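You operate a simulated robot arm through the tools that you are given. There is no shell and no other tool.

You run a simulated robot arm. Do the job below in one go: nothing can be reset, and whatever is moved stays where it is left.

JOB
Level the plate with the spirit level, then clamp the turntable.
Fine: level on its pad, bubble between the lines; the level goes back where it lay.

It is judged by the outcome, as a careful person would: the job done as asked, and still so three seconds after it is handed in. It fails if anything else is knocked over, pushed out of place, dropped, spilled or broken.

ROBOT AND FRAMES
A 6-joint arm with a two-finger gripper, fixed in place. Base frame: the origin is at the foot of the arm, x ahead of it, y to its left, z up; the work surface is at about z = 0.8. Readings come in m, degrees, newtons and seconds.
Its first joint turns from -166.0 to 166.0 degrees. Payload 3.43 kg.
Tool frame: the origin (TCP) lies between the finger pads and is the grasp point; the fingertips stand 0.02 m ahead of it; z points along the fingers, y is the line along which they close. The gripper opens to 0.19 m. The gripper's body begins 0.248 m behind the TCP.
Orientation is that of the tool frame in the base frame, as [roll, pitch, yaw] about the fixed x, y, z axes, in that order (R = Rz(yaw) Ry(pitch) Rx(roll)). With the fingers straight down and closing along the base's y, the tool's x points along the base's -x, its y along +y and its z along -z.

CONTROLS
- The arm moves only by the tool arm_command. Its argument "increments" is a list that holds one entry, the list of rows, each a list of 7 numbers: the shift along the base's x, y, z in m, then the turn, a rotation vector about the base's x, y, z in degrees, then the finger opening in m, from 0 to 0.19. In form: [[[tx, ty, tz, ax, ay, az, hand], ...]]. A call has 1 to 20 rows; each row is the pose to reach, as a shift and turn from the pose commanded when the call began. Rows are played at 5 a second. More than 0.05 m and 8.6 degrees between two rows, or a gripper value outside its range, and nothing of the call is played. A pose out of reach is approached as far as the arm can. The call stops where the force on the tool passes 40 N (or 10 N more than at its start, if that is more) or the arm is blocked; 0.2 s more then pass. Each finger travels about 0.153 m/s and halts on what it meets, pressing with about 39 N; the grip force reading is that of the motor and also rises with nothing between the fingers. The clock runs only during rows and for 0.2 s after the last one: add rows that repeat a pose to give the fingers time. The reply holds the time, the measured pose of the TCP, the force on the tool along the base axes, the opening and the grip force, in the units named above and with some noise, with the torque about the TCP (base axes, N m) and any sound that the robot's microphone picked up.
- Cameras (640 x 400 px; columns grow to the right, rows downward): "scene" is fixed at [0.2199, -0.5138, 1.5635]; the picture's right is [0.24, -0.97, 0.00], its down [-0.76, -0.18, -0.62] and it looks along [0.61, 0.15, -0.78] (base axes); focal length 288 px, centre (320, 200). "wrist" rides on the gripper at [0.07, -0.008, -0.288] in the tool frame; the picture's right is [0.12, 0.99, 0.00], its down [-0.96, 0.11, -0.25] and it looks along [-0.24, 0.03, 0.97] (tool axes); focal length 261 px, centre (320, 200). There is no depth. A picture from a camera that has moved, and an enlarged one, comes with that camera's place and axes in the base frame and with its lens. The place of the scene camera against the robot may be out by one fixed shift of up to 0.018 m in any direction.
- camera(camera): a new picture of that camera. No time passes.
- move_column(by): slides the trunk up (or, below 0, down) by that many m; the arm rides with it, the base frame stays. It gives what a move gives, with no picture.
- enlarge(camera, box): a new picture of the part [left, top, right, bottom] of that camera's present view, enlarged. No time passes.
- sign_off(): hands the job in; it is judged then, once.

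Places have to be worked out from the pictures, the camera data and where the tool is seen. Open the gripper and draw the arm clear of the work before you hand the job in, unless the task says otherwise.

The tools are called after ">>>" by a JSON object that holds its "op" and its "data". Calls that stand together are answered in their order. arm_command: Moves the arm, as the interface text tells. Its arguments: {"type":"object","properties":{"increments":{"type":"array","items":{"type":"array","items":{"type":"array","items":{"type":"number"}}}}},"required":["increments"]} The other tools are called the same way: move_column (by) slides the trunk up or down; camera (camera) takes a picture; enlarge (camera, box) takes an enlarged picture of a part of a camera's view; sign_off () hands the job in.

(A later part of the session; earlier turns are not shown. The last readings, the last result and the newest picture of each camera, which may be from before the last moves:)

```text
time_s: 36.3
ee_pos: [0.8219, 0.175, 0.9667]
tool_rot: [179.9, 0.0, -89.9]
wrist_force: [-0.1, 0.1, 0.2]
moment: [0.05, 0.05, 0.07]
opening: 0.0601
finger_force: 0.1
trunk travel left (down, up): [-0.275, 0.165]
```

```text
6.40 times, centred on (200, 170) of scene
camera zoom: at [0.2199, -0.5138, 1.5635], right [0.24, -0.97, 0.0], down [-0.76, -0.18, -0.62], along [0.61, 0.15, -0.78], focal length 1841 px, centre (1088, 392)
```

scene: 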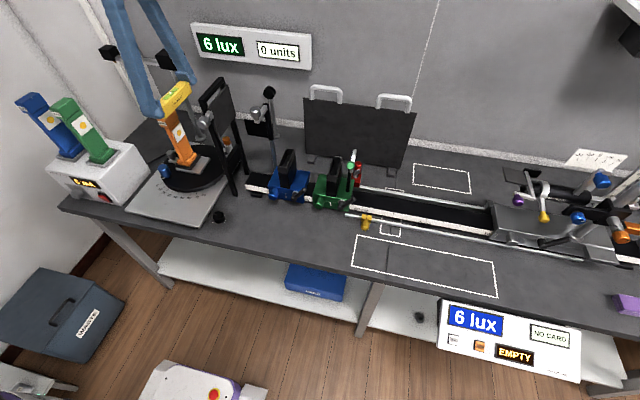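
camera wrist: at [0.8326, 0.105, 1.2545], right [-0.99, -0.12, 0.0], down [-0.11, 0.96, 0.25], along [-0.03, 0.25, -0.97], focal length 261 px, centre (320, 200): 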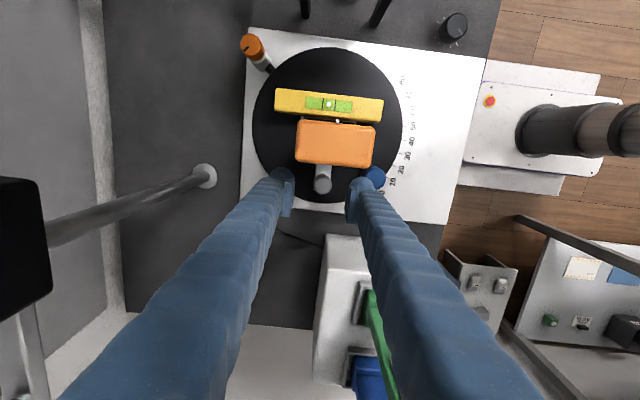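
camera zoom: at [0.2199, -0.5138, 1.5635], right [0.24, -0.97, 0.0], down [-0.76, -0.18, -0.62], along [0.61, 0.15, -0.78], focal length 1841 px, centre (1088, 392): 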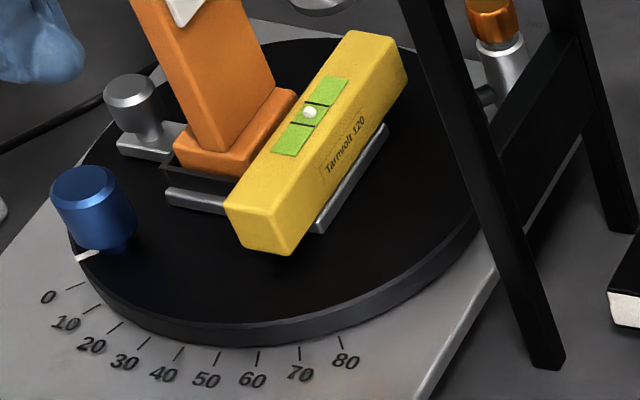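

Nothing moved visibly. I'll grip lower (tips at z ≈ 0.883) with the hand offset 12 mm toward +y, so the fingers clear the lamp base while turning about the knob's axis.

>>> {"op": "arm_command", "data": {"increments": [[[-0.002, 0.005, -0.01, 0, -0.1, -0.1, 0.055], [-0.0041, 0.01, -0.025, 0, -0.1, -0.1, 0.05], [-0.0041, 0.01, -0.04, 0, -0.1, -0.1, 0.05], [-0.0041, 0.01, -0.055, 0, -0.1, -0.1, 0.05], [-0.0041, 0.01, -0.0635, 0, -0.1, -0.1, 0.05], [-0.0041, 0.01, -0.0635, 0, -0.1, -0.1, 0.05]]]}}

>>> {"op": "enlarge", "data": {"camera": "wrist", "box": [270, 140, 370, 220]}}

>>> {"op": "enlarge", "data": {"camera": "scene", "box": [150, 130, 220, 180]}}

```text
time_s: 37.7
ee_pos: [0.818, 0.1823, 0.903]
tool_rot: [179.9, 0.1, -90.1]
wrist_force: [1.6, -0.8, -0.4]
moment: [-0.02, 0.03, 0.0]
opening: 0.0499
finger_force: 0.1
trunk travel left (down, up): [-0.275, 0.165]
```

```text
5.00 times, centred on (320, 180) of wrist
camera zoom: at [0.827, 0.1133, 1.1908], right [-0.99, -0.12, 0.0], down [-0.11, 0.96, 0.25], along [-0.03, 0.25, -0.97], focal length 1303 px, centre (320, 300)
```

zoom: 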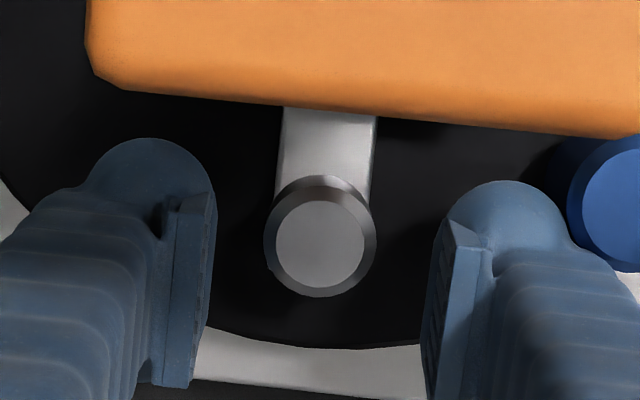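

```text
8.00 times, centred on (185, 155) of scene
camera zoom: at [0.2199, -0.5138, 1.5635], right [0.24, -0.97, 0.0], down [-0.76, -0.18, -0.62], along [0.61, 0.15, -0.78], focal length 2301 px, centre (1400, 560)
```

zoom: 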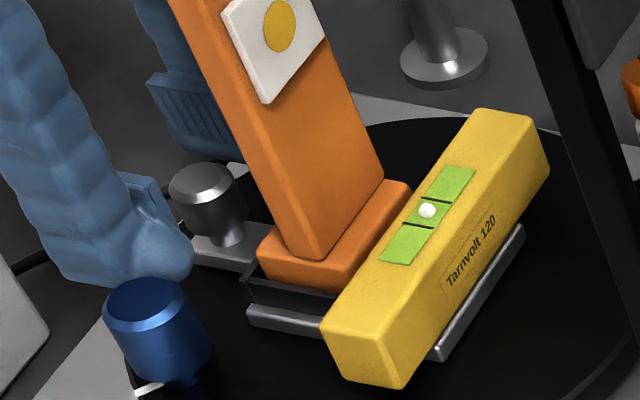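

The knob centre is about 0.9 mm toward +x of the finger mid-plane. I correct that, then close gently on the cylindrical part.

>>> {"op": "arm_command", "data": {"increments": [[[0.0009, 0.0025, 0, 0, 0, 0, 0.045], [0.0009, 0.0025, 0, 0, 0, 0, 0.036], [0.0009, 0.0025, 0, 0, 0, 0, 0.031], [0.0009, 0.0025, 0, 0, 0, 0, 0.029], [0.0009, 0.0025, 0, 0, 0, 0, 0.027], [0.0009, 0.0025, 0, 0, 0, 0, 0.025], [0.0009, 0.0025, 0, 0, 0, 0, 0.022]]]}}

>>> {"op": "enlarge", "data": {"camera": "wrist", "box": [270, 140, 370, 220]}}

>>> {"op": "enlarge", "data": {"camera": "scene", "box": [150, 140, 250, 200]}}

```text
time_s: 39.3
ee_pos: [0.8195, 0.186, 0.903]
tool_rot: [180.0, 0.2, -90.1]
wrist_force: [1.4, 0.1, -0.5]
moment: [-0.09, 0.0, -0.03]
opening: 0.0245
finger_force: 44.8
trunk travel left (down, up): [-0.275, 0.165]
```

```text
5.00 times, centred on (320, 180) of wrist
camera zoom: at [0.8283, 0.116, 1.191], right [-0.99, -0.12, 0.0], down [-0.11, 0.96, 0.25], along [-0.03, 0.25, -0.97], focal length 1303 px, centre (320, 300)
```

zoom: 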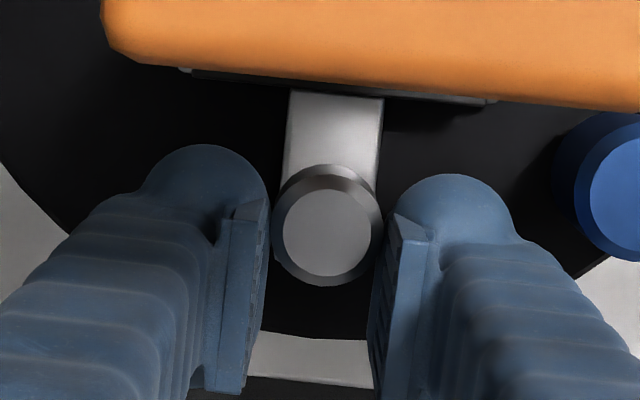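

```text
6.40 times, centred on (200, 170) of scene
camera zoom: at [0.2199, -0.5138, 1.5635], right [0.24, -0.97, 0.0], down [-0.76, -0.18, -0.62], along [0.61, 0.15, -0.78], focal length 1841 px, centre (1088, 392)
```

zoom: 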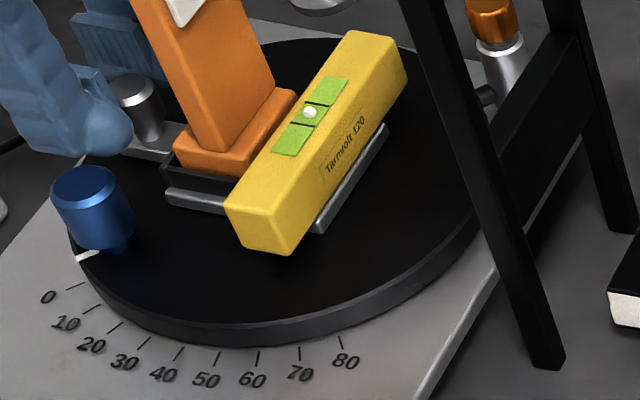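

Firm grip on the knob (0.0245 m, 45 N) with no side force. I turn it 40° counter-clockwise about its own axis as a test and watch the bubble and plate.

>>> {"op": "arm_command", "data": {"increments": [[[-0.0017, -0.0001, 0, 0, 0, 8, 0.022], [-0.0034, -0.0005, 0, 0, 0, 16, 0.022], [-0.005, -0.0011, 0, 0, 0, 24, 0.022], [-0.0065, -0.0019, 0, 0, 0, 32, 0.022], [-0.0078, -0.0029, 0, 0, 0, 40, 0.022], [-0.0078, -0.0029, 0, 0, 0, 40, 0.022]]]}}

>>> {"op": "enlarge", "data": {"camera": "wrist", "box": [250, 100, 390, 220]}}

>>> {"op": "enlarge", "data": {"camera": "scene", "box": [150, 140, 250, 200]}}

>>> {"op": "enlarge", "data": {"camera": "scene", "box": [184, 146, 216, 168]}}

```text
time_s: 40.7
ee_pos: [0.8083, 0.1857, 0.9022]
tool_rot: [179.9, 0.3, -50.0]
wrist_force: [-8.3, -0.7, 0.2]
moment: [0.05, 0.1, -0.12]
opening: 0.0257
finger_force: 3.1
trunk travel left (down, up): [-0.275, 0.165]
```

```text
3.33 times, centred on (320, 160) of wrist
camera zoom: at [0.8625, 0.1361, 1.1913], right [-0.68, -0.73, 0.0], down [-0.71, 0.66, 0.25], along [-0.18, 0.17, -0.97], focal length 869 px, centre (320, 333)
```

zoom: 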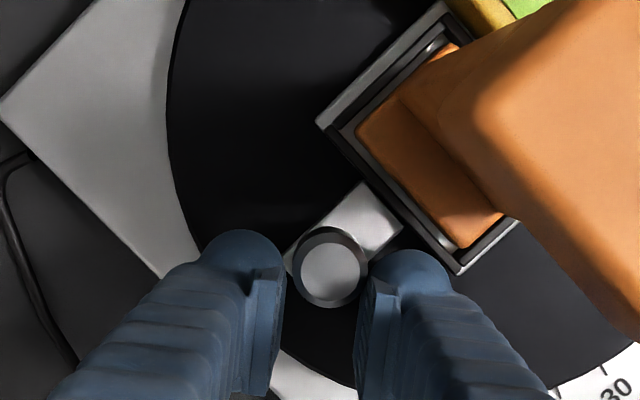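

```text
6.40 times, centred on (200, 170) of scene
camera zoom: at [0.2199, -0.5138, 1.5635], right [0.24, -0.97, 0.0], down [-0.76, -0.18, -0.62], along [0.61, 0.15, -0.78], focal length 1841 px, centre (1088, 392)
```

zoom: 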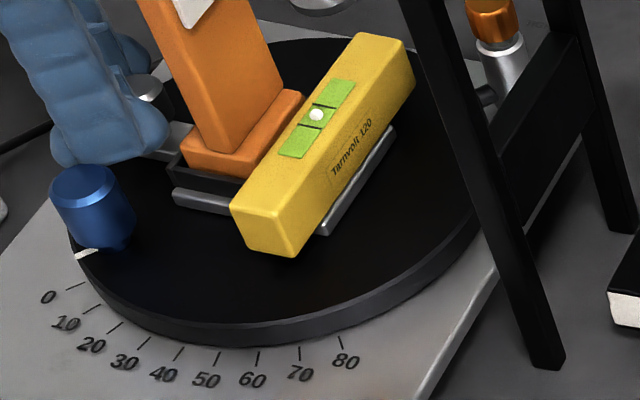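

```text
16.00 times, centred on (200, 157) of scene
camera zoom: at [0.2199, -0.5138, 1.5635], right [0.24, -0.97, 0.0], down [-0.76, -0.18, -0.62], along [0.61, 0.15, -0.78], focal length 4602 px, centre (2240, 888)
```

zoom: 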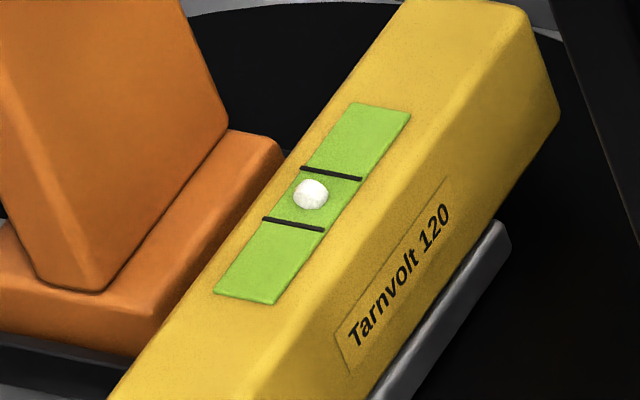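

The plate with lamp and level shifted a few millimetres relative to the disc and the fingers slid along the knob to their edge. I open the fingers in place and look whether it springs back.

>>> {"op": "arm_command", "data": {"increments": [[[0, 0, 0, 0, 0, 0, 0.03], [0, 0, 0, 0, 0, 0, 0.04], [0, 0, 0, 0, 0, 0, 0.05], [0, 0, 0, 0, 0, 0, 0.05]]]}}

>>> {"op": "enlarge", "data": {"camera": "wrist", "box": [250, 100, 390, 220]}}

>>> {"op": "enlarge", "data": {"camera": "scene", "box": [150, 140, 250, 200]}}

```text
time_s: 41.7
ee_pos: [0.8088, 0.1846, 0.9038]
tool_rot: [180.0, 0.1, -50.1]
wrist_force: [0.0, 0.7, 0.4]
moment: [-0.01, 0.01, -0.01]
opening: 0.0502
finger_force: 0.1
trunk travel left (down, up): [-0.275, 0.165]
```

```text
3.33 times, centred on (320, 160) of wrist
camera zoom: at [0.8631, 0.136, 1.1914], right [-0.69, -0.73, 0.0], down [-0.7, 0.66, 0.25], along [-0.18, 0.17, -0.97], focal length 869 px, centre (320, 333)
```

zoom: 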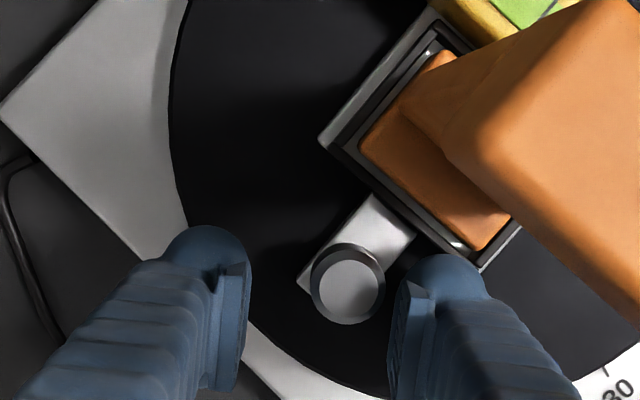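

```text
6.40 times, centred on (200, 170) of scene
camera zoom: at [0.2199, -0.5138, 1.5635], right [0.24, -0.97, 0.0], down [-0.76, -0.18, -0.62], along [0.61, 0.15, -0.78], focal length 1841 px, centre (1088, 392)
```

zoom: 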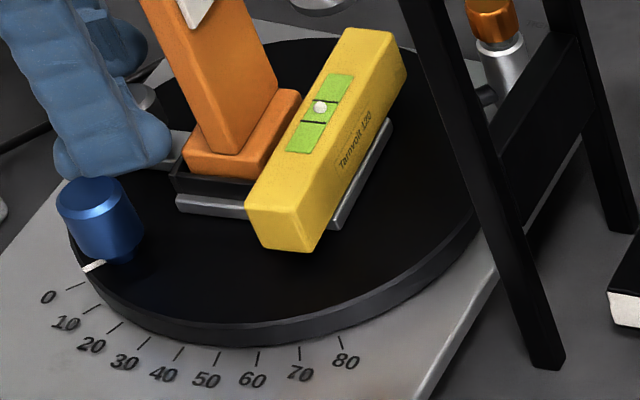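

The turntable also turned a few degrees and the small plate seems to have slid a little, so I must understand the mechanism better. I raise the hand clear and take fresh pictures.

>>> {"op": "arm_command", "data": {"increments": [[[0, 0, 0.03, 0, 0, 0, 0.05], [0, 0, 0.07, 0, 0, 0, 0.06], [0, 0, 0.11, 0, 0, -8, 0.08], [0, 0, 0.15, 0, 0, -16, 0.1], [0, 0, 0.19, 0, 0, -24, 0.13], [0, 0, 0.23, 0, 0, -32, 0.16], [0, 0, 0.27, 0, 0, -40, 0.19], [0, 0, 0.3, 0, 0, -40, 0.19]]]}}

>>> {"op": "camera", "data": {"camera": "wrist"}}

>>> {"op": "enlarge", "data": {"camera": "wrist", "box": [250, 70, 410, 200]}}

>>> {"op": "enlarge", "data": {"camera": "scene", "box": [150, 130, 230, 190]}}

```text
time_s: 43.5
ee_pos: [0.8102, 0.1866, 1.2051]
tool_rot: [179.9, 0.0, -90.3]
wrist_force: [0.0, 0.5, 0.2]
moment: [-0.01, -0.07, -0.04]
opening: 0.1897
finger_force: 0.1
trunk travel left (down, up): [-0.275, 0.165]
```

```text
taken
camera wrist: at [0.8199, 0.1158, 1.4925], right [-0.99, -0.12, 0.0], down [-0.11, 0.96, 0.25], along [-0.03, 0.25, -0.97], focal length 261 px, centre (320, 200)
```

wrist: 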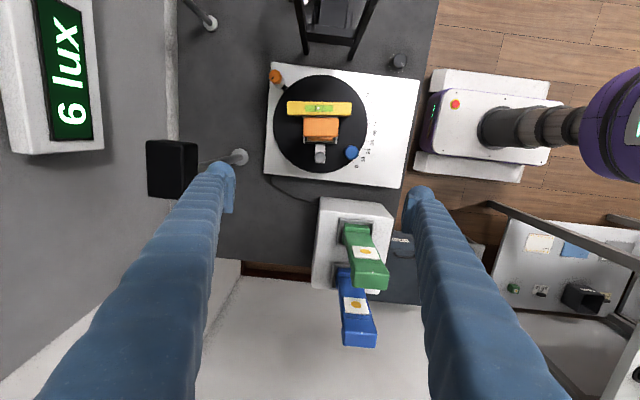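

```text
3.08 times, centred on (330, 135) of wrist
camera zoom: at [0.8199, 0.1158, 1.4925], right [-0.99, -0.12, 0.0], down [-0.11, 0.96, 0.25], along [-0.03, 0.25, -0.97], focal length 802 px, centre (289, 400)
```

zoom: 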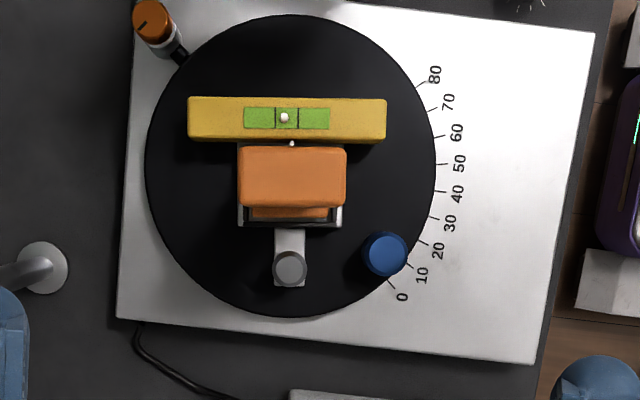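

```text
6.67 times, centred on (190, 160) of scene
camera zoom: at [0.2199, -0.5138, 1.5635], right [0.24, -0.97, 0.0], down [-0.76, -0.18, -0.62], along [0.61, 0.15, -0.78], focal length 1918 px, centre (1187, 467)
```

zoom: 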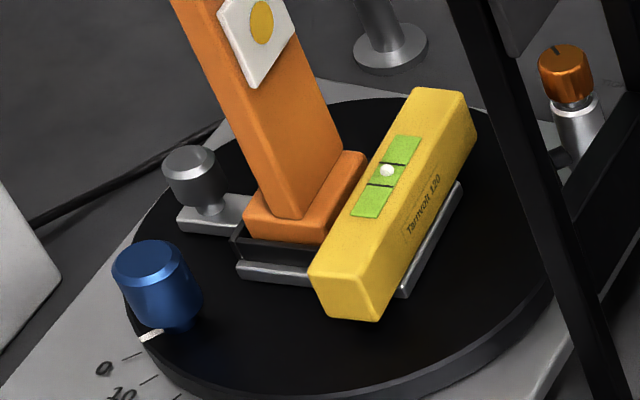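

The turntable has turned about +6°, which I will set back later. I zoom in on the bubble now, to see whether the knob turn changed anything.

>>> {"op": "enlarge", "data": {"camera": "wrist", "box": [300, 95, 340, 120]}}

>>> {"op": "enlarge", "data": {"camera": "scene", "box": [184, 142, 216, 164]}}

>>> {"op": "enlarge", "data": {"camera": "wrist", "box": [290, 110, 350, 165]}}

```text
16.00 times, centred on (320, 108) of wrist
camera zoom: at [0.8199, 0.1158, 1.4925], right [-0.99, -0.12, 0.0], down [-0.11, 0.96, 0.25], along [-0.03, 0.25, -0.97], focal length 4170 px, centre (320, 1680)
```

zoom: 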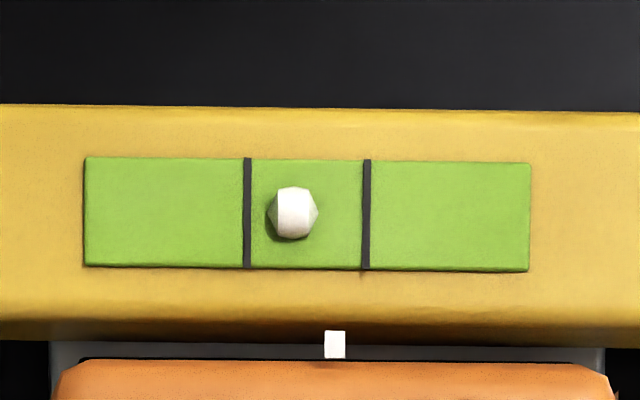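

```text
16.00 times, centred on (200, 153) of scene
camera zoom: at [0.2199, -0.5138, 1.5635], right [0.24, -0.97, 0.0], down [-0.76, -0.18, -0.62], along [0.61, 0.15, -0.78], focal length 4602 px, centre (2240, 952)
```

zoom: 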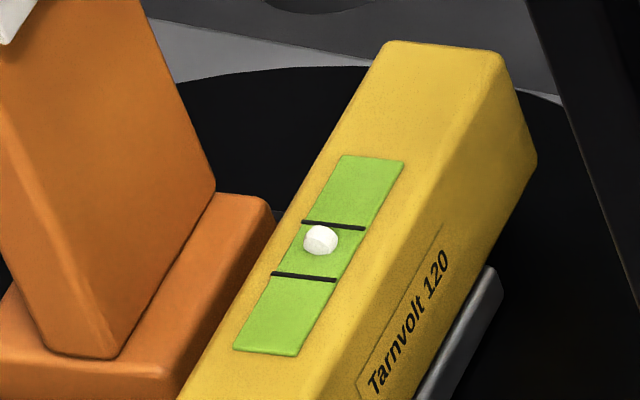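

```text
7.27 times, centred on (320, 138) of wrist
camera zoom: at [0.8199, 0.1158, 1.4925], right [-0.99, -0.12, 0.0], down [-0.11, 0.96, 0.25], along [-0.03, 0.25, -0.97], focal length 1896 px, centre (320, 654)
```

zoom: 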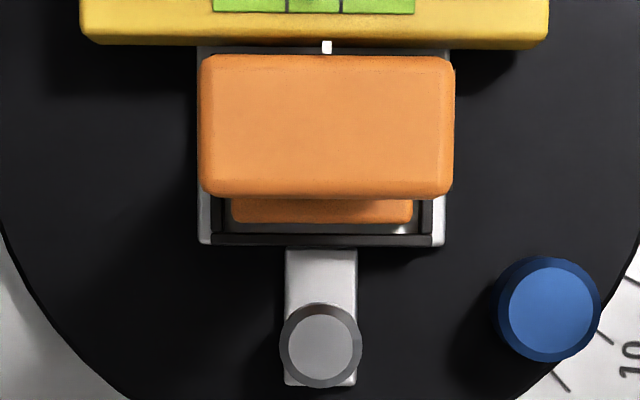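

The bubble moved slightly toward the far (+x) end, so the knob may have turned a little. I'll grip the knob again, this time nearly centred on the pads, and turn it within the free sector; first I go back above it at z ≈ 0.96 with the hand turned to yaw ≈ −106°.

>>> {"op": "arm_command", "data": {"increments": [[[0.0013, -0.0143, 0, 0, -0.1, -8, 0.14], [0.0013, -0.0143, 0, 0, -0.1, -15.7, 0.09], [0.0013, -0.0143, -0.04, 0, -0.1, -15.7, 0.06], [0.0013, -0.0143, -0.08, 0, -0.1, -15.7, 0.05], [0.0013, -0.0143, -0.12, 0, -0.1, -15.7, 0.05], [0.0013, -0.0143, -0.16, 0, -0.1, -15.7, 0.05], [0.0013, -0.0143, -0.2, 0, -0.1, -15.7, 0.05], [0.0013, -0.0143, -0.24, 0, -0.1, -15.7, 0.05], [0.0013, -0.0143, -0.245, 0, -0.1, -15.7, 0.05]]]}}

>>> {"op": "enlarge", "data": {"camera": "wrist", "box": [260, 120, 380, 220]}}

>>> {"op": "enlarge", "data": {"camera": "wrist", "box": [240, 40, 420, 180]}}

```text
time_s: 45.5
ee_pos: [0.8117, 0.17, 0.9571]
tool_rot: [-179.9, 0.1, -105.8]
wrist_force: [0.7, 0.0, -0.2]
moment: [-0.03, -0.02, -0.02]
opening: 0.0502
finger_force: 0.0
trunk travel left (down, up): [-0.275, 0.165]
```

```text
4.00 times, centred on (320, 170) of wrist
camera zoom: at [0.8014, 0.1001, 1.2455], right [-0.99, 0.16, 0.0], down [0.15, 0.96, 0.25], along [0.04, 0.25, -0.97], focal length 1043 px, centre (320, 320)
```

zoom: 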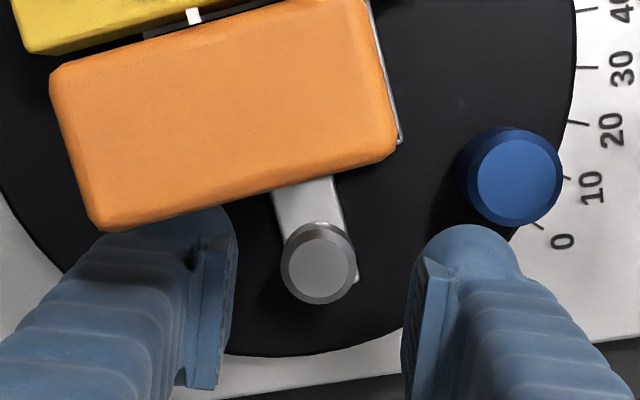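

```text
2.86 times, centred on (330, 110) of wrist
camera zoom: at [0.8014, 0.1001, 1.2455], right [-0.99, 0.16, 0.0], down [0.15, 0.96, 0.25], along [0.04, 0.25, -0.97], focal length 745 px, centre (291, 457)
```

zoom: 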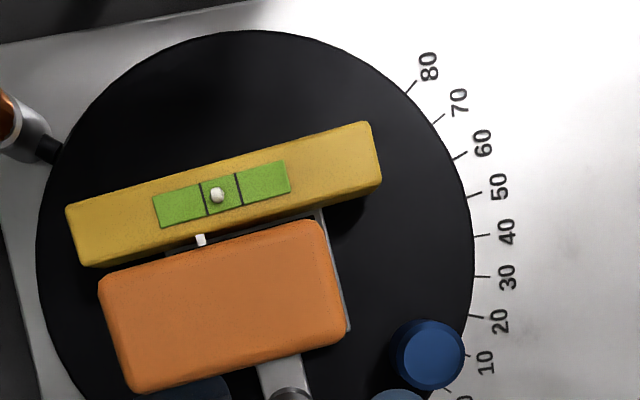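

The knob axis is at about (0.813, 0.168), well centred. I descend to put the tips at z ≈ 0.882 around it and check before closing.

>>> {"op": "arm_command", "data": {"increments": [[[0.0004, 0.0013, -0.02, 0, 0, 0, 0.05], [0.0004, 0.0013, -0.04, 0, 0, 0, 0.05], [0.0004, 0.0013, -0.055, 0, 0, 0, 0.05], [0.0004, 0.0013, -0.0555, 0, 0, 0, 0.05]]]}}

>>> {"op": "enlarge", "data": {"camera": "wrist", "box": [260, 140, 380, 240]}}

>>> {"op": "enlarge", "data": {"camera": "scene", "box": [150, 130, 220, 180]}}

```text
time_s: 46.5
ee_pos: [0.8116, 0.1706, 0.9019]
tool_rot: [-179.9, 0.1, -105.8]
wrist_force: [-0.1, 0.6, -0.1]
moment: [0.0, 0.0, 0.0]
opening: 0.05
finger_force: 0.0
trunk travel left (down, up): [-0.275, 0.165]
```

```text
4.00 times, centred on (320, 190) of wrist
camera zoom: at [0.8011, 0.1011, 1.1908], right [-0.99, 0.16, 0.0], down [0.15, 0.96, 0.25], along [0.04, 0.25, -0.97], focal length 1043 px, centre (320, 240)
```

zoom: 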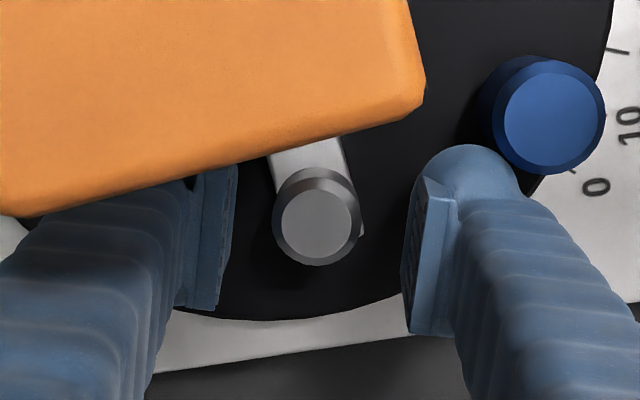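

```text
8.00 times, centred on (185, 155) of scene
camera zoom: at [0.2199, -0.5138, 1.5635], right [0.24, -0.97, 0.0], down [-0.76, -0.18, -0.62], along [0.61, 0.15, -0.78], focal length 2301 px, centre (1400, 560)
```

zoom: 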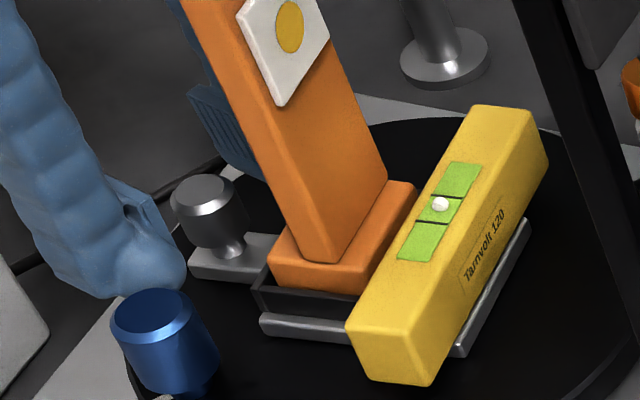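

The knob is 1.2 mm off the mid-plane; I correct and close on it gently.

>>> {"op": "arm_command", "data": {"increments": [[[0.0015, 0.0012, 0, 0, 0, 0, 0.042], [0.0015, 0.0012, 0, 0, 0, 0, 0.034], [0.0015, 0.0012, 0, 0, 0, 0, 0.03], [0.0015, 0.0012, 0, 0, 0, 0, 0.028], [0.0015, 0.0012, 0, 0, 0, 0, 0.026], [0.0015, 0.0012, 0, 0, 0, 0, 0.024], [0.0015, 0.0012, 0, 0, 0, 0, 0.02], [0.0015, 0.0012, 0, 0, 0, 0, 0.02]]]}}

>>> {"op": "enlarge", "data": {"camera": "wrist", "box": [260, 140, 380, 240]}}

>>> {"op": "enlarge", "data": {"camera": "scene", "box": [150, 130, 220, 180]}}

```text
time_s: 48.3
ee_pos: [0.8131, 0.1725, 0.9023]
tool_rot: [-179.9, 0.1, -105.8]
wrist_force: [-0.7, 1.0, -0.9]
moment: [0.01, 0.04, 0.06]
opening: 0.0244
finger_force: 44.8
trunk travel left (down, up): [-0.275, 0.165]
```

```text
4.00 times, centred on (320, 190) of wrist
camera zoom: at [0.8032, 0.1025, 1.1904], right [-0.99, 0.16, 0.0], down [0.15, 0.96, 0.25], along [0.04, 0.25, -0.97], focal length 1043 px, centre (320, 240)
```

zoom: 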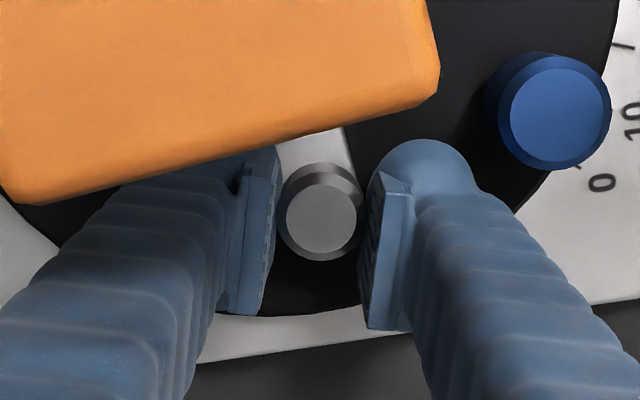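

```text
8.00 times, centred on (185, 155) of scene
camera zoom: at [0.2199, -0.5138, 1.5635], right [0.24, -0.97, 0.0], down [-0.76, -0.18, -0.62], along [0.61, 0.15, -0.78], focal length 2301 px, centre (1400, 560)
```

zoom: 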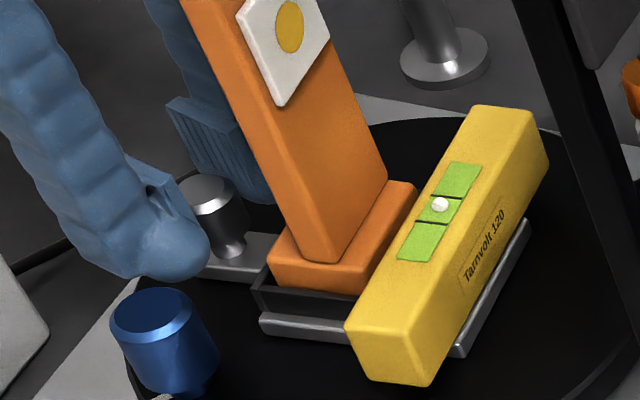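

Gripped squarely with no side load. I turn it 20° counter-clockwise slowly and read the moment and pictures.

>>> {"op": "arm_command", "data": {"increments": [[[-0.0004, 0.0001, 0, 0, 0, 5, 0.02], [-0.0008, 0.0001, 0, 0, 0, 10, 0.02], [-0.0012, 0.0002, 0, 0, 0, 15, 0.02], [-0.0016, 0.0002, 0, 0, 0, 20, 0.02], [-0.0016, 0.0002, 0, 0, 0, 20, 0.02]]]}}

>>> {"op": "enlarge", "data": {"camera": "wrist", "box": [260, 140, 380, 240]}}

>>> {"op": "enlarge", "data": {"camera": "scene", "box": [150, 130, 220, 180]}}

```text
time_s: 49.5
ee_pos: [0.8116, 0.1714, 0.9017]
tool_rot: [179.9, 0.1, -85.8]
wrist_force: [-7.4, 1.4, -4.0]
moment: [-0.05, 0.07, -0.4]
opening: 0.0245
finger_force: 45.5
trunk travel left (down, up): [-0.275, 0.165]
```

```text
4.00 times, centred on (320, 190) of wrist
camera zoom: at [0.8259, 0.1025, 1.1904], right [-0.98, -0.19, 0.0], down [-0.19, 0.95, 0.25], along [-0.05, 0.25, -0.97], focal length 1043 px, centre (320, 240)
```

zoom: 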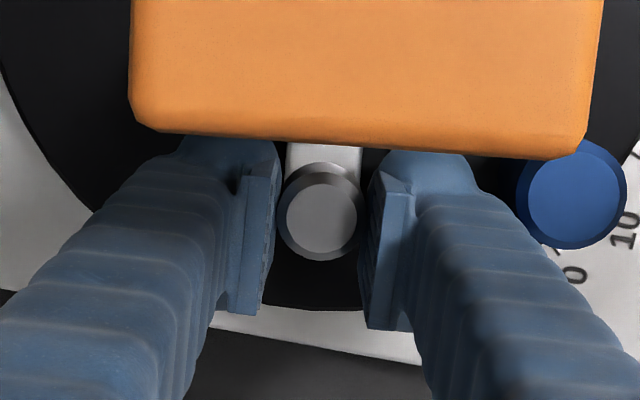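

```text
8.00 times, centred on (185, 155) of scene
camera zoom: at [0.2199, -0.5138, 1.5635], right [0.24, -0.97, 0.0], down [-0.76, -0.18, -0.62], along [0.61, 0.15, -0.78], focal length 2301 px, centre (1400, 560)
```

zoom: 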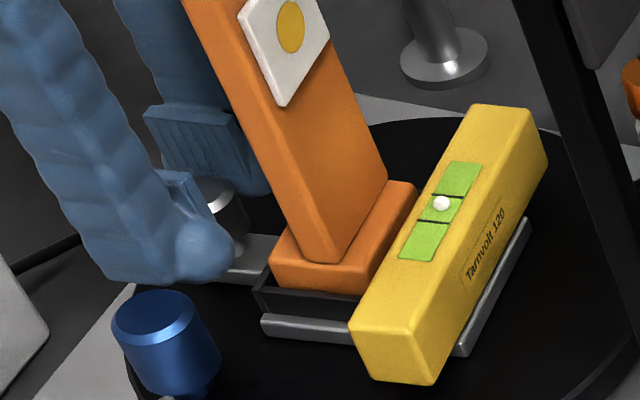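

The knob seems to turn (moment −0.4 N·m) and the bubble looks to have crept toward the far line. I zoom in on it.

>>> {"op": "enlarge", "data": {"camera": "scene", "box": [184, 142, 216, 164]}}

>>> {"op": "enlarge", "data": {"camera": "wrist", "box": [240, 40, 420, 180]}}

```text
16.00 times, centred on (200, 153) of scene
camera zoom: at [0.2199, -0.5138, 1.5635], right [0.24, -0.97, 0.0], down [-0.76, -0.18, -0.62], along [0.61, 0.15, -0.78], focal length 4602 px, centre (2240, 952)
```

zoom: 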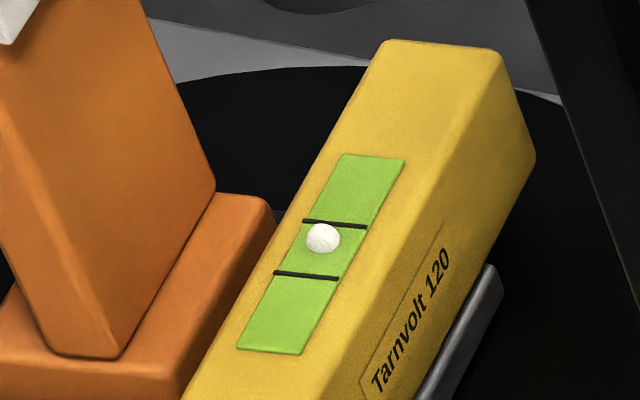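

```text
2.86 times, centred on (330, 110) of wrist
camera zoom: at [0.8259, 0.1025, 1.1904], right [-0.98, -0.19, 0.0], down [-0.19, 0.95, 0.25], along [-0.05, 0.25, -0.97], focal length 745 px, centre (291, 457)
```

zoom: 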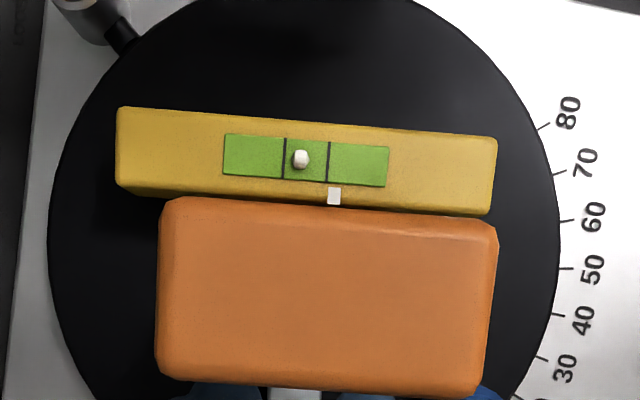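

No clear change after 20°. Before turning further I take a reference of the lamp head, which will reveal small plate tilts by its sway.

>>> {"op": "enlarge", "data": {"camera": "scene", "box": [150, 102, 190, 127]}}

>>> {"op": "enlarge", "data": {"camera": "scene", "box": [180, 150, 220, 175]}}

```text
16.00 times, centred on (170, 114) of scene
camera zoom: at [0.2199, -0.5138, 1.5635], right [0.24, -0.97, 0.0], down [-0.76, -0.18, -0.62], along [0.61, 0.15, -0.78], focal length 4602 px, centre (2720, 1568)
```

zoom: 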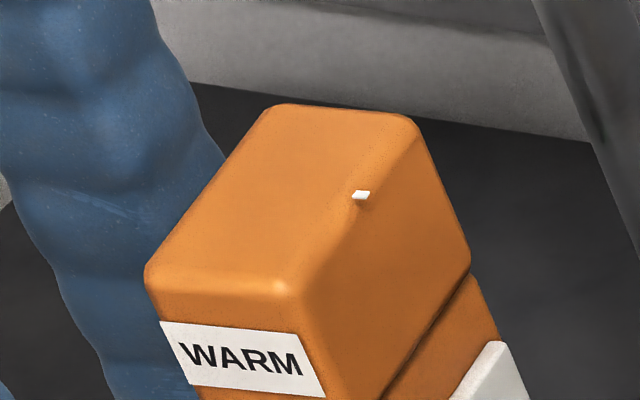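

```text
16.00 times, centred on (200, 162) of scene
camera zoom: at [0.2199, -0.5138, 1.5635], right [0.24, -0.97, 0.0], down [-0.76, -0.18, -0.62], along [0.61, 0.15, -0.78], focal length 4602 px, centre (2240, 800)
```

zoom: 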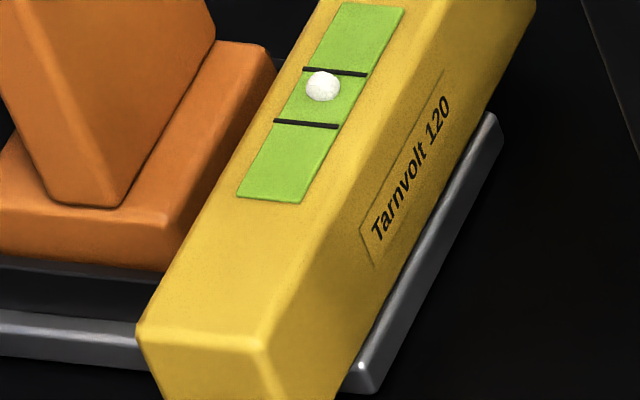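

I continue the turn to 40° counter-clockwise total, then compare the same crops.

>>> {"op": "arm_command", "data": {"increments": [[[-0.0004, 0.0, 0, 0, 0, 5, 0.02], [-0.0008, -0.0001, 0, 0, 0, 10, 0.02], [-0.0012, -0.0003, 0, 0, 0, 15, 0.02], [-0.0016, -0.0005, 0, 0, 0, 20, 0.02], [-0.0016, -0.0005, 0, 0, 0, 20, 0.02]]]}}

>>> {"op": "enlarge", "data": {"camera": "scene", "box": [150, 102, 190, 127]}}

>>> {"op": "enlarge", "data": {"camera": "scene", "box": [180, 150, 220, 175]}}

>>> {"op": "enlarge", "data": {"camera": "wrist", "box": [240, 40, 420, 220]}}

```text
time_s: 50.7
ee_pos: [0.81, 0.1708, 0.903]
tool_rot: [-179.9, 0.2, -65.8]
wrist_force: [-7.1, -0.3, -1.2]
moment: [0.12, 0.14, -0.45]
opening: 0.0241
finger_force: 45.1
trunk travel left (down, up): [-0.275, 0.165]
```

```text
16.00 times, centred on (170, 114) of scene
camera zoom: at [0.2199, -0.5138, 1.5635], right [0.24, -0.97, 0.0], down [-0.76, -0.18, -0.62], along [0.61, 0.15, -0.78], focal length 4602 px, centre (2720, 1568)
```

zoom: 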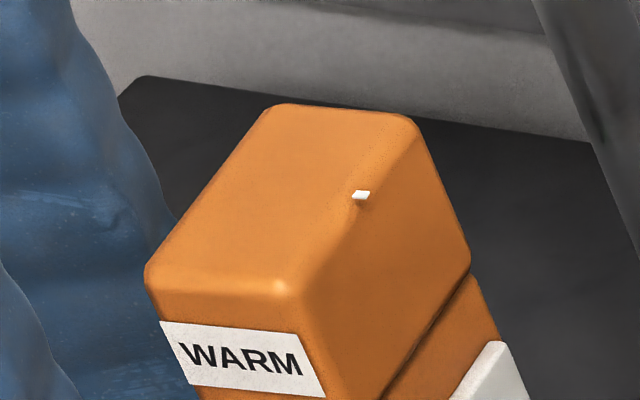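

```text
16.00 times, centred on (200, 162) of scene
camera zoom: at [0.2199, -0.5138, 1.5635], right [0.24, -0.97, 0.0], down [-0.76, -0.18, -0.62], along [0.61, 0.15, -0.78], focal length 4602 px, centre (2240, 800)
```

zoom: 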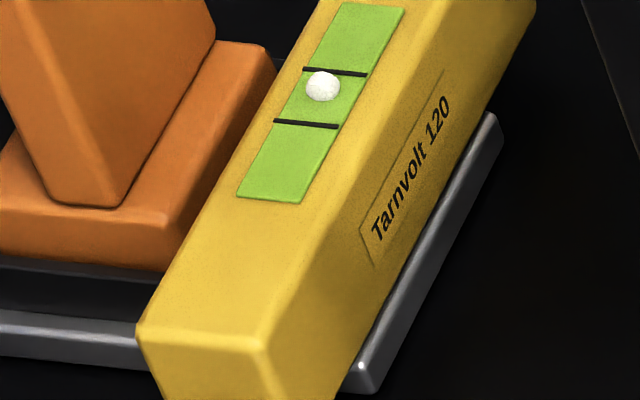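

```text
2.22 times, centred on (330, 130) of wrist
camera zoom: at [0.8477, 0.1111, 1.1911], right [-0.86, -0.52, 0.0], down [-0.5, 0.83, 0.25], along [-0.13, 0.21, -0.97], focal length 579 px, centre (298, 356)
```

zoom: 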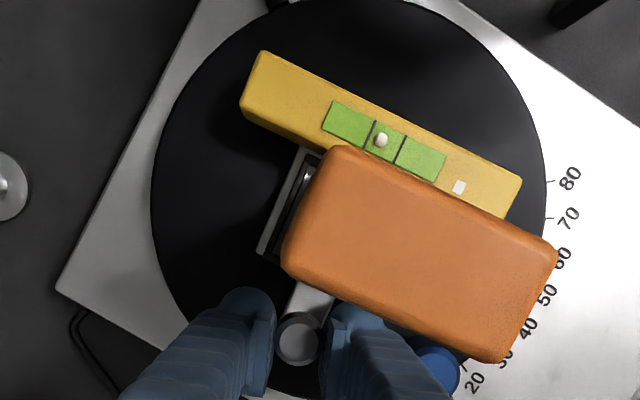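

Nothing changed at all between 20° and 40°, so either the grip slips or counter-clockwise does nothing. I turn back clockwise 40° and compare again.

>>> {"op": "arm_command", "data": {"increments": [[[0.0004, 0.0002, 0, 0, 0, -5, 0.02], [0.0008, 0.0003, 0, 0, 0, -10, 0.02], [0.0012, 0.0004, 0, 0, 0, -15, 0.02], [0.0016, 0.0005, 0, 0, 0, -20, 0.02], [0.002, 0.0005, 0, 0, 0, -25, 0.02], [0.0024, 0.0005, 0, 0, 0, -30, 0.02], [0.0028, 0.0004, 0, 0, 0, -35, 0.02], [0.0032, 0.0003, 0, 0, 0, -40, 0.02], [0.0032, 0.0003, 0, 0, 0, -40, 0.02]]]}}

>>> {"op": "enlarge", "data": {"camera": "scene", "box": [150, 102, 190, 127]}}

>>> {"op": "enlarge", "data": {"camera": "scene", "box": [180, 150, 220, 175]}}

>>> {"op": "enlarge", "data": {"camera": "wrist", "box": [240, 40, 420, 220]}}

```text
time_s: 52.7
ee_pos: [0.8141, 0.173, 0.9035]
tool_rot: [180.0, 0.1, -105.9]
wrist_force: [8.8, -0.1, -3.9]
moment: [0.13, -0.13, 0.58]
opening: 0.0241
finger_force: 45.1
trunk travel left (down, up): [-0.275, 0.165]
```

```text
16.00 times, centred on (170, 114) of scene
camera zoom: at [0.2199, -0.5138, 1.5635], right [0.24, -0.97, 0.0], down [-0.76, -0.18, -0.62], along [0.61, 0.15, -0.78], focal length 4602 px, centre (2720, 1568)
```

zoom: 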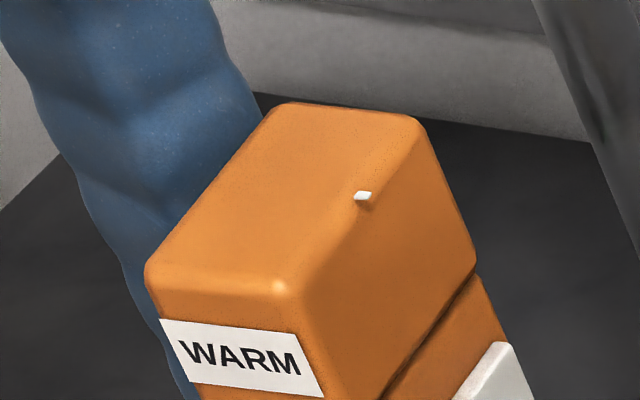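

```text
16.00 times, centred on (200, 162) of scene
camera zoom: at [0.2199, -0.5138, 1.5635], right [0.24, -0.97, 0.0], down [-0.76, -0.18, -0.62], along [0.61, 0.15, -0.78], focal length 4602 px, centre (2240, 800)
```

zoom: 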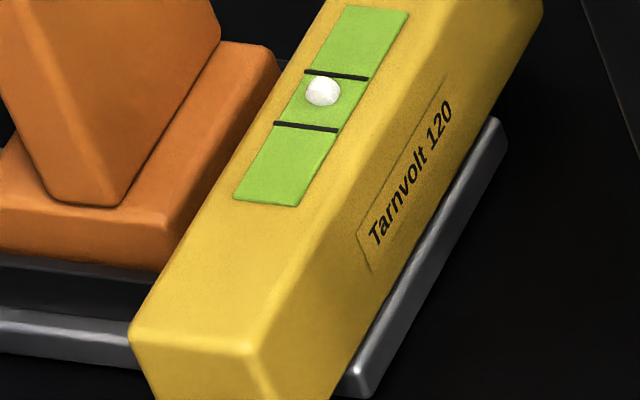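

```text
2.22 times, centred on (330, 130) of wrist
camera zoom: at [0.804, 0.1021, 1.1906], right [-0.99, 0.16, 0.0], down [0.15, 0.96, 0.25], along [0.04, 0.25, -0.97], focal length 579 px, centre (298, 356)
```

zoom: 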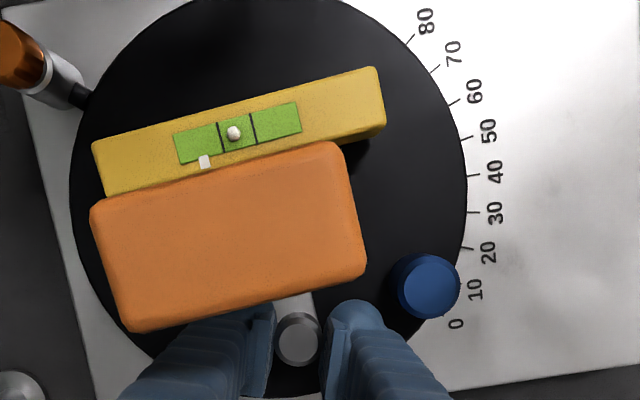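

Under clockwise torque the whole turntable yaws a little while the tilt stays put. I zoom hard on the grey knob, the blue knob and the gap under the plate for any marks that tell what each does.

>>> {"op": "enlarge", "data": {"camera": "wrist", "box": [305, 175, 345, 200]}}

>>> {"op": "enlarge", "data": {"camera": "wrist", "box": [355, 150, 395, 180]}}

>>> {"op": "enlarge", "data": {"camera": "scene", "box": [158, 150, 190, 190]}}

```text
16.00 times, centred on (325, 188) of wrist
camera zoom: at [0.804, 0.1021, 1.1906], right [-0.99, 0.16, 0.0], down [0.15, 0.96, 0.25], along [0.04, 0.25, -0.97], focal length 4170 px, centre (240, 400)
```

zoom: 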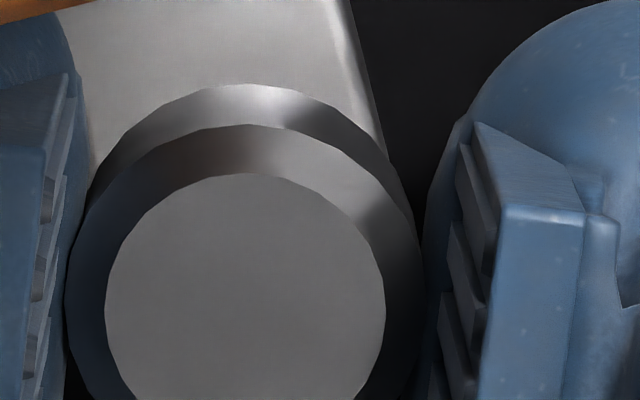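

```text
13.33 times, centred on (375, 165) of wrist
camera zoom: at [0.804, 0.1021, 1.1906], right [-0.99, 0.16, 0.0], down [0.15, 0.96, 0.25], along [0.04, 0.25, -0.97], focal length 3475 px, centre (-413, 667)
```

zoom: 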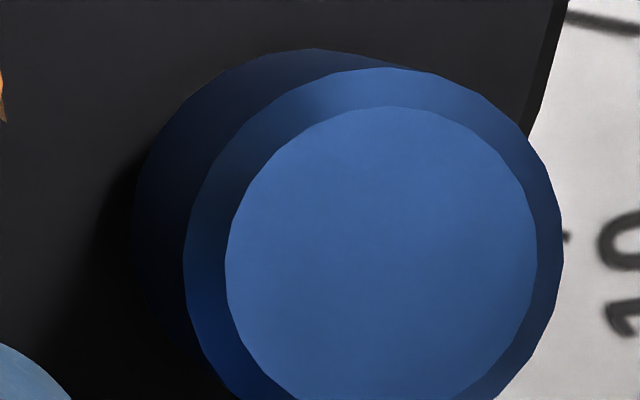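

```text
10.00 times, centred on (174, 170) of scene
camera zoom: at [0.2199, -0.5138, 1.5635], right [0.24, -0.97, 0.0], down [-0.76, -0.18, -0.62], along [0.61, 0.15, -0.78], focal length 2876 px, centre (1780, 500)
```

zoom: 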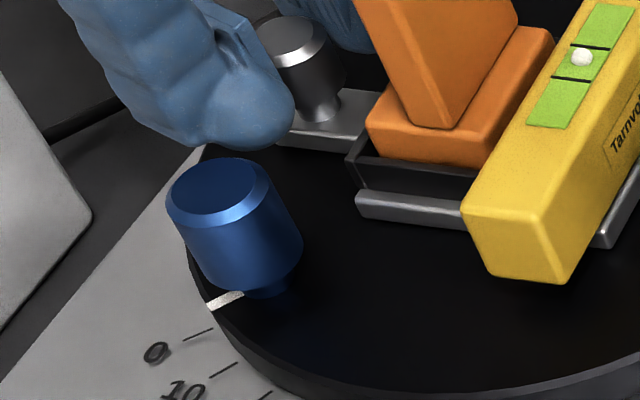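

The knob's outline shows facets, so I can tell whether it turns with the fingers. I turn 8° counter-clockwise and zoom at the same picture area again.

>>> {"op": "arm_command", "data": {"increments": [[[-0.0003, 0.0, 0, 0, 0, 4, 0.02], [-0.0006, 0.0001, 0, 0, 0, 8, 0.02], [-0.0006, 0.0001, 0, 0, 0, 8, 0.02]]]}}

>>> {"op": "enlarge", "data": {"camera": "wrist", "box": [305, 175, 345, 200]}}

>>> {"op": "enlarge", "data": {"camera": "scene", "box": [158, 150, 190, 190]}}

```text
time_s: 53.5
ee_pos: [0.8129, 0.1717, 0.9026]
tool_rot: [179.9, 0.1, -97.9]
wrist_force: [-8.1, 3.9, -5.4]
moment: [-0.06, 0.11, -0.39]
opening: 0.0242
finger_force: 44.9
trunk travel left (down, up): [-0.275, 0.165]
```

```text
16.00 times, centred on (325, 188) of wrist
camera zoom: at [0.812, 0.1017, 1.1907], right [-1.0, 0.02, 0.0], down [0.02, 0.97, 0.25], along [0.0, 0.25, -0.97], focal length 4170 px, centre (240, 400)
```

zoom: 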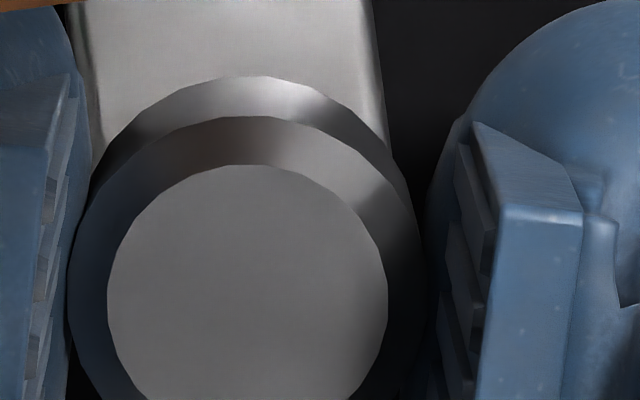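

```text
10.00 times, centred on (174, 170) of scene
camera zoom: at [0.2199, -0.5138, 1.5635], right [0.24, -0.97, 0.0], down [-0.76, -0.18, -0.62], along [0.61, 0.15, -0.78], focal length 2876 px, centre (1780, 500)
```

zoom: 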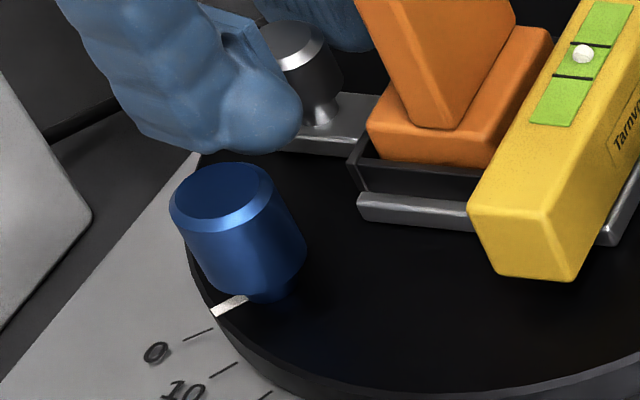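

I zoom more strongly on the knob's top rim to read the facet corners precisely, then turn another 8° and read them again.

>>> {"op": "enlarge", "data": {"camera": "wrist", "box": [308, 180, 336, 198]}}

>>> {"op": "arm_command", "data": {"increments": [[[-0.0003, 0.0, 0, 0, 0, 4, 0.02], [-0.0006, 0.0, 0, 0, 0, 8, 0.02], [-0.0006, 0.0, 0, 0, 0, 8, 0.02]]]}}

>>> {"op": "enlarge", "data": {"camera": "wrist", "box": [308, 180, 336, 198]}}

```text
16.00 times, centred on (322, 189) of wrist
camera zoom: at [0.812, 0.1017, 1.1907], right [-1.0, 0.02, 0.0], down [0.02, 0.97, 0.25], along [0.0, 0.25, -0.97], focal length 4170 px, centre (288, 376)
```

zoom: 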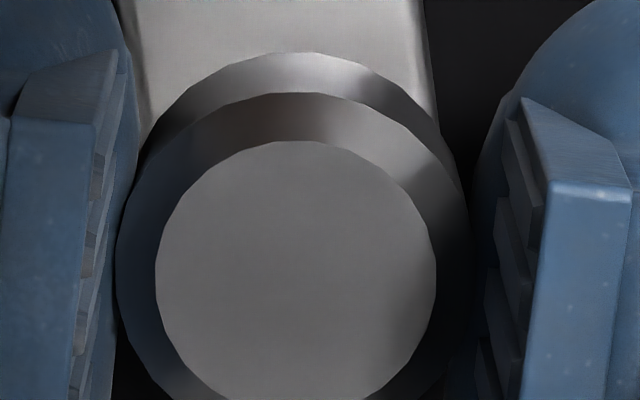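

```text
time_s: 54.3
ee_pos: [0.8127, 0.1712, 0.9019]
tool_rot: [180.0, 0.2, -89.9]
wrist_force: [-8.4, 2.4, -6.5]
moment: [0.05, 0.1, -0.52]
opening: 0.0241
finger_force: 44.7
trunk travel left (down, up): [-0.275, 0.165]
```

```text
16.00 times, centred on (322, 189) of wrist
camera zoom: at [0.822, 0.1015, 1.191], right [-0.99, -0.12, 0.0], down [-0.12, 0.96, 0.25], along [-0.03, 0.25, -0.97], focal length 4170 px, centre (288, 376)
```

zoom: 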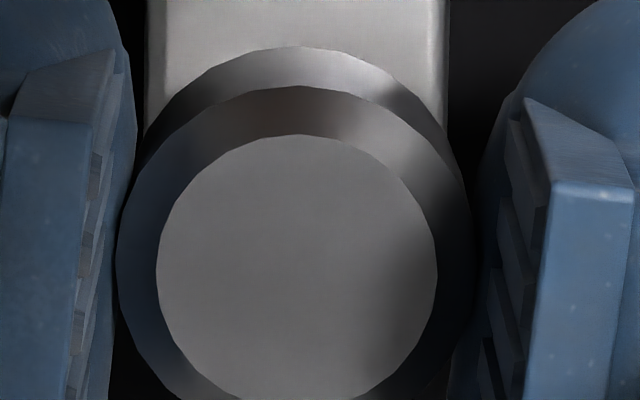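

The rim facets shifted in the picture by about half a facet, so counter-clockwise the fingers slip on the knob. I test the clockwise direction the same way.

>>> {"op": "arm_command", "data": {"increments": [[[0.0003, 0.0, 0, 0, 0, -4, 0.02], [0.0006, 0.0, 0, 0, 0, -8, 0.02], [0.0009, 0.0, 0, 0, 0, -12, 0.02], [0.0009, 0.0, 0, 0, 0, -12, 0.02]]]}}

>>> {"op": "enlarge", "data": {"camera": "wrist", "box": [308, 180, 336, 198]}}

>>> {"op": "arm_command", "data": {"increments": [[[0.0003, 0.0, 0, 0, 0, -4, 0.02], [0.0006, 0.0, 0, 0, 0, -8, 0.02], [0.0006, 0.0, 0, 0, 0, -8, 0.02]]]}}

>>> {"op": "enlarge", "data": {"camera": "wrist", "box": [308, 180, 336, 198]}}

```text
time_s: 55.3
ee_pos: [0.8143, 0.1716, 0.9038]
tool_rot: [-179.9, 0.2, -101.8]
wrist_force: [8.7, 2.0, -0.6]
moment: [0.13, -0.13, 0.55]
opening: 0.024
finger_force: 44.6
trunk travel left (down, up): [-0.275, 0.165]
```

```text
16.00 times, centred on (322, 189) of wrist
camera zoom: at [0.8086, 0.1014, 1.1914], right [-1.0, 0.09, 0.0], down [0.08, 0.96, 0.25], along [0.02, 0.25, -0.97], focal length 4170 px, centre (288, 376)
```

zoom: 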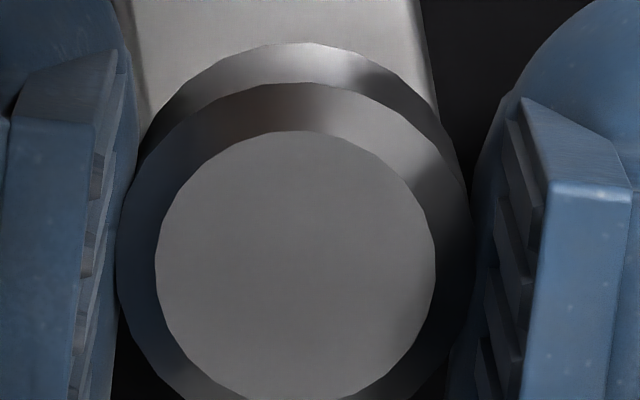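

```text
time_s: 56.1
ee_pos: [0.8137, 0.1717, 0.9026]
tool_rot: [-179.9, 0.1, -109.9]
wrist_force: [6.7, -1.2, 8.7]
moment: [-0.16, 0.0, 0.43]
opening: 0.0248
finger_force: 45.0
trunk travel left (down, up): [-0.275, 0.165]
```

```text
16.00 times, centred on (322, 189) of wrist
camera zoom: at [0.7986, 0.1027, 1.1912], right [-0.97, 0.23, 0.0], down [0.22, 0.94, 0.25], along [0.06, 0.24, -0.97], focal length 4170 px, centre (288, 376)
```

zoom: 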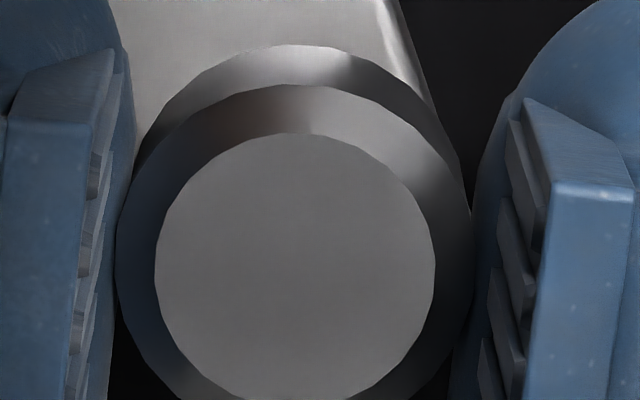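

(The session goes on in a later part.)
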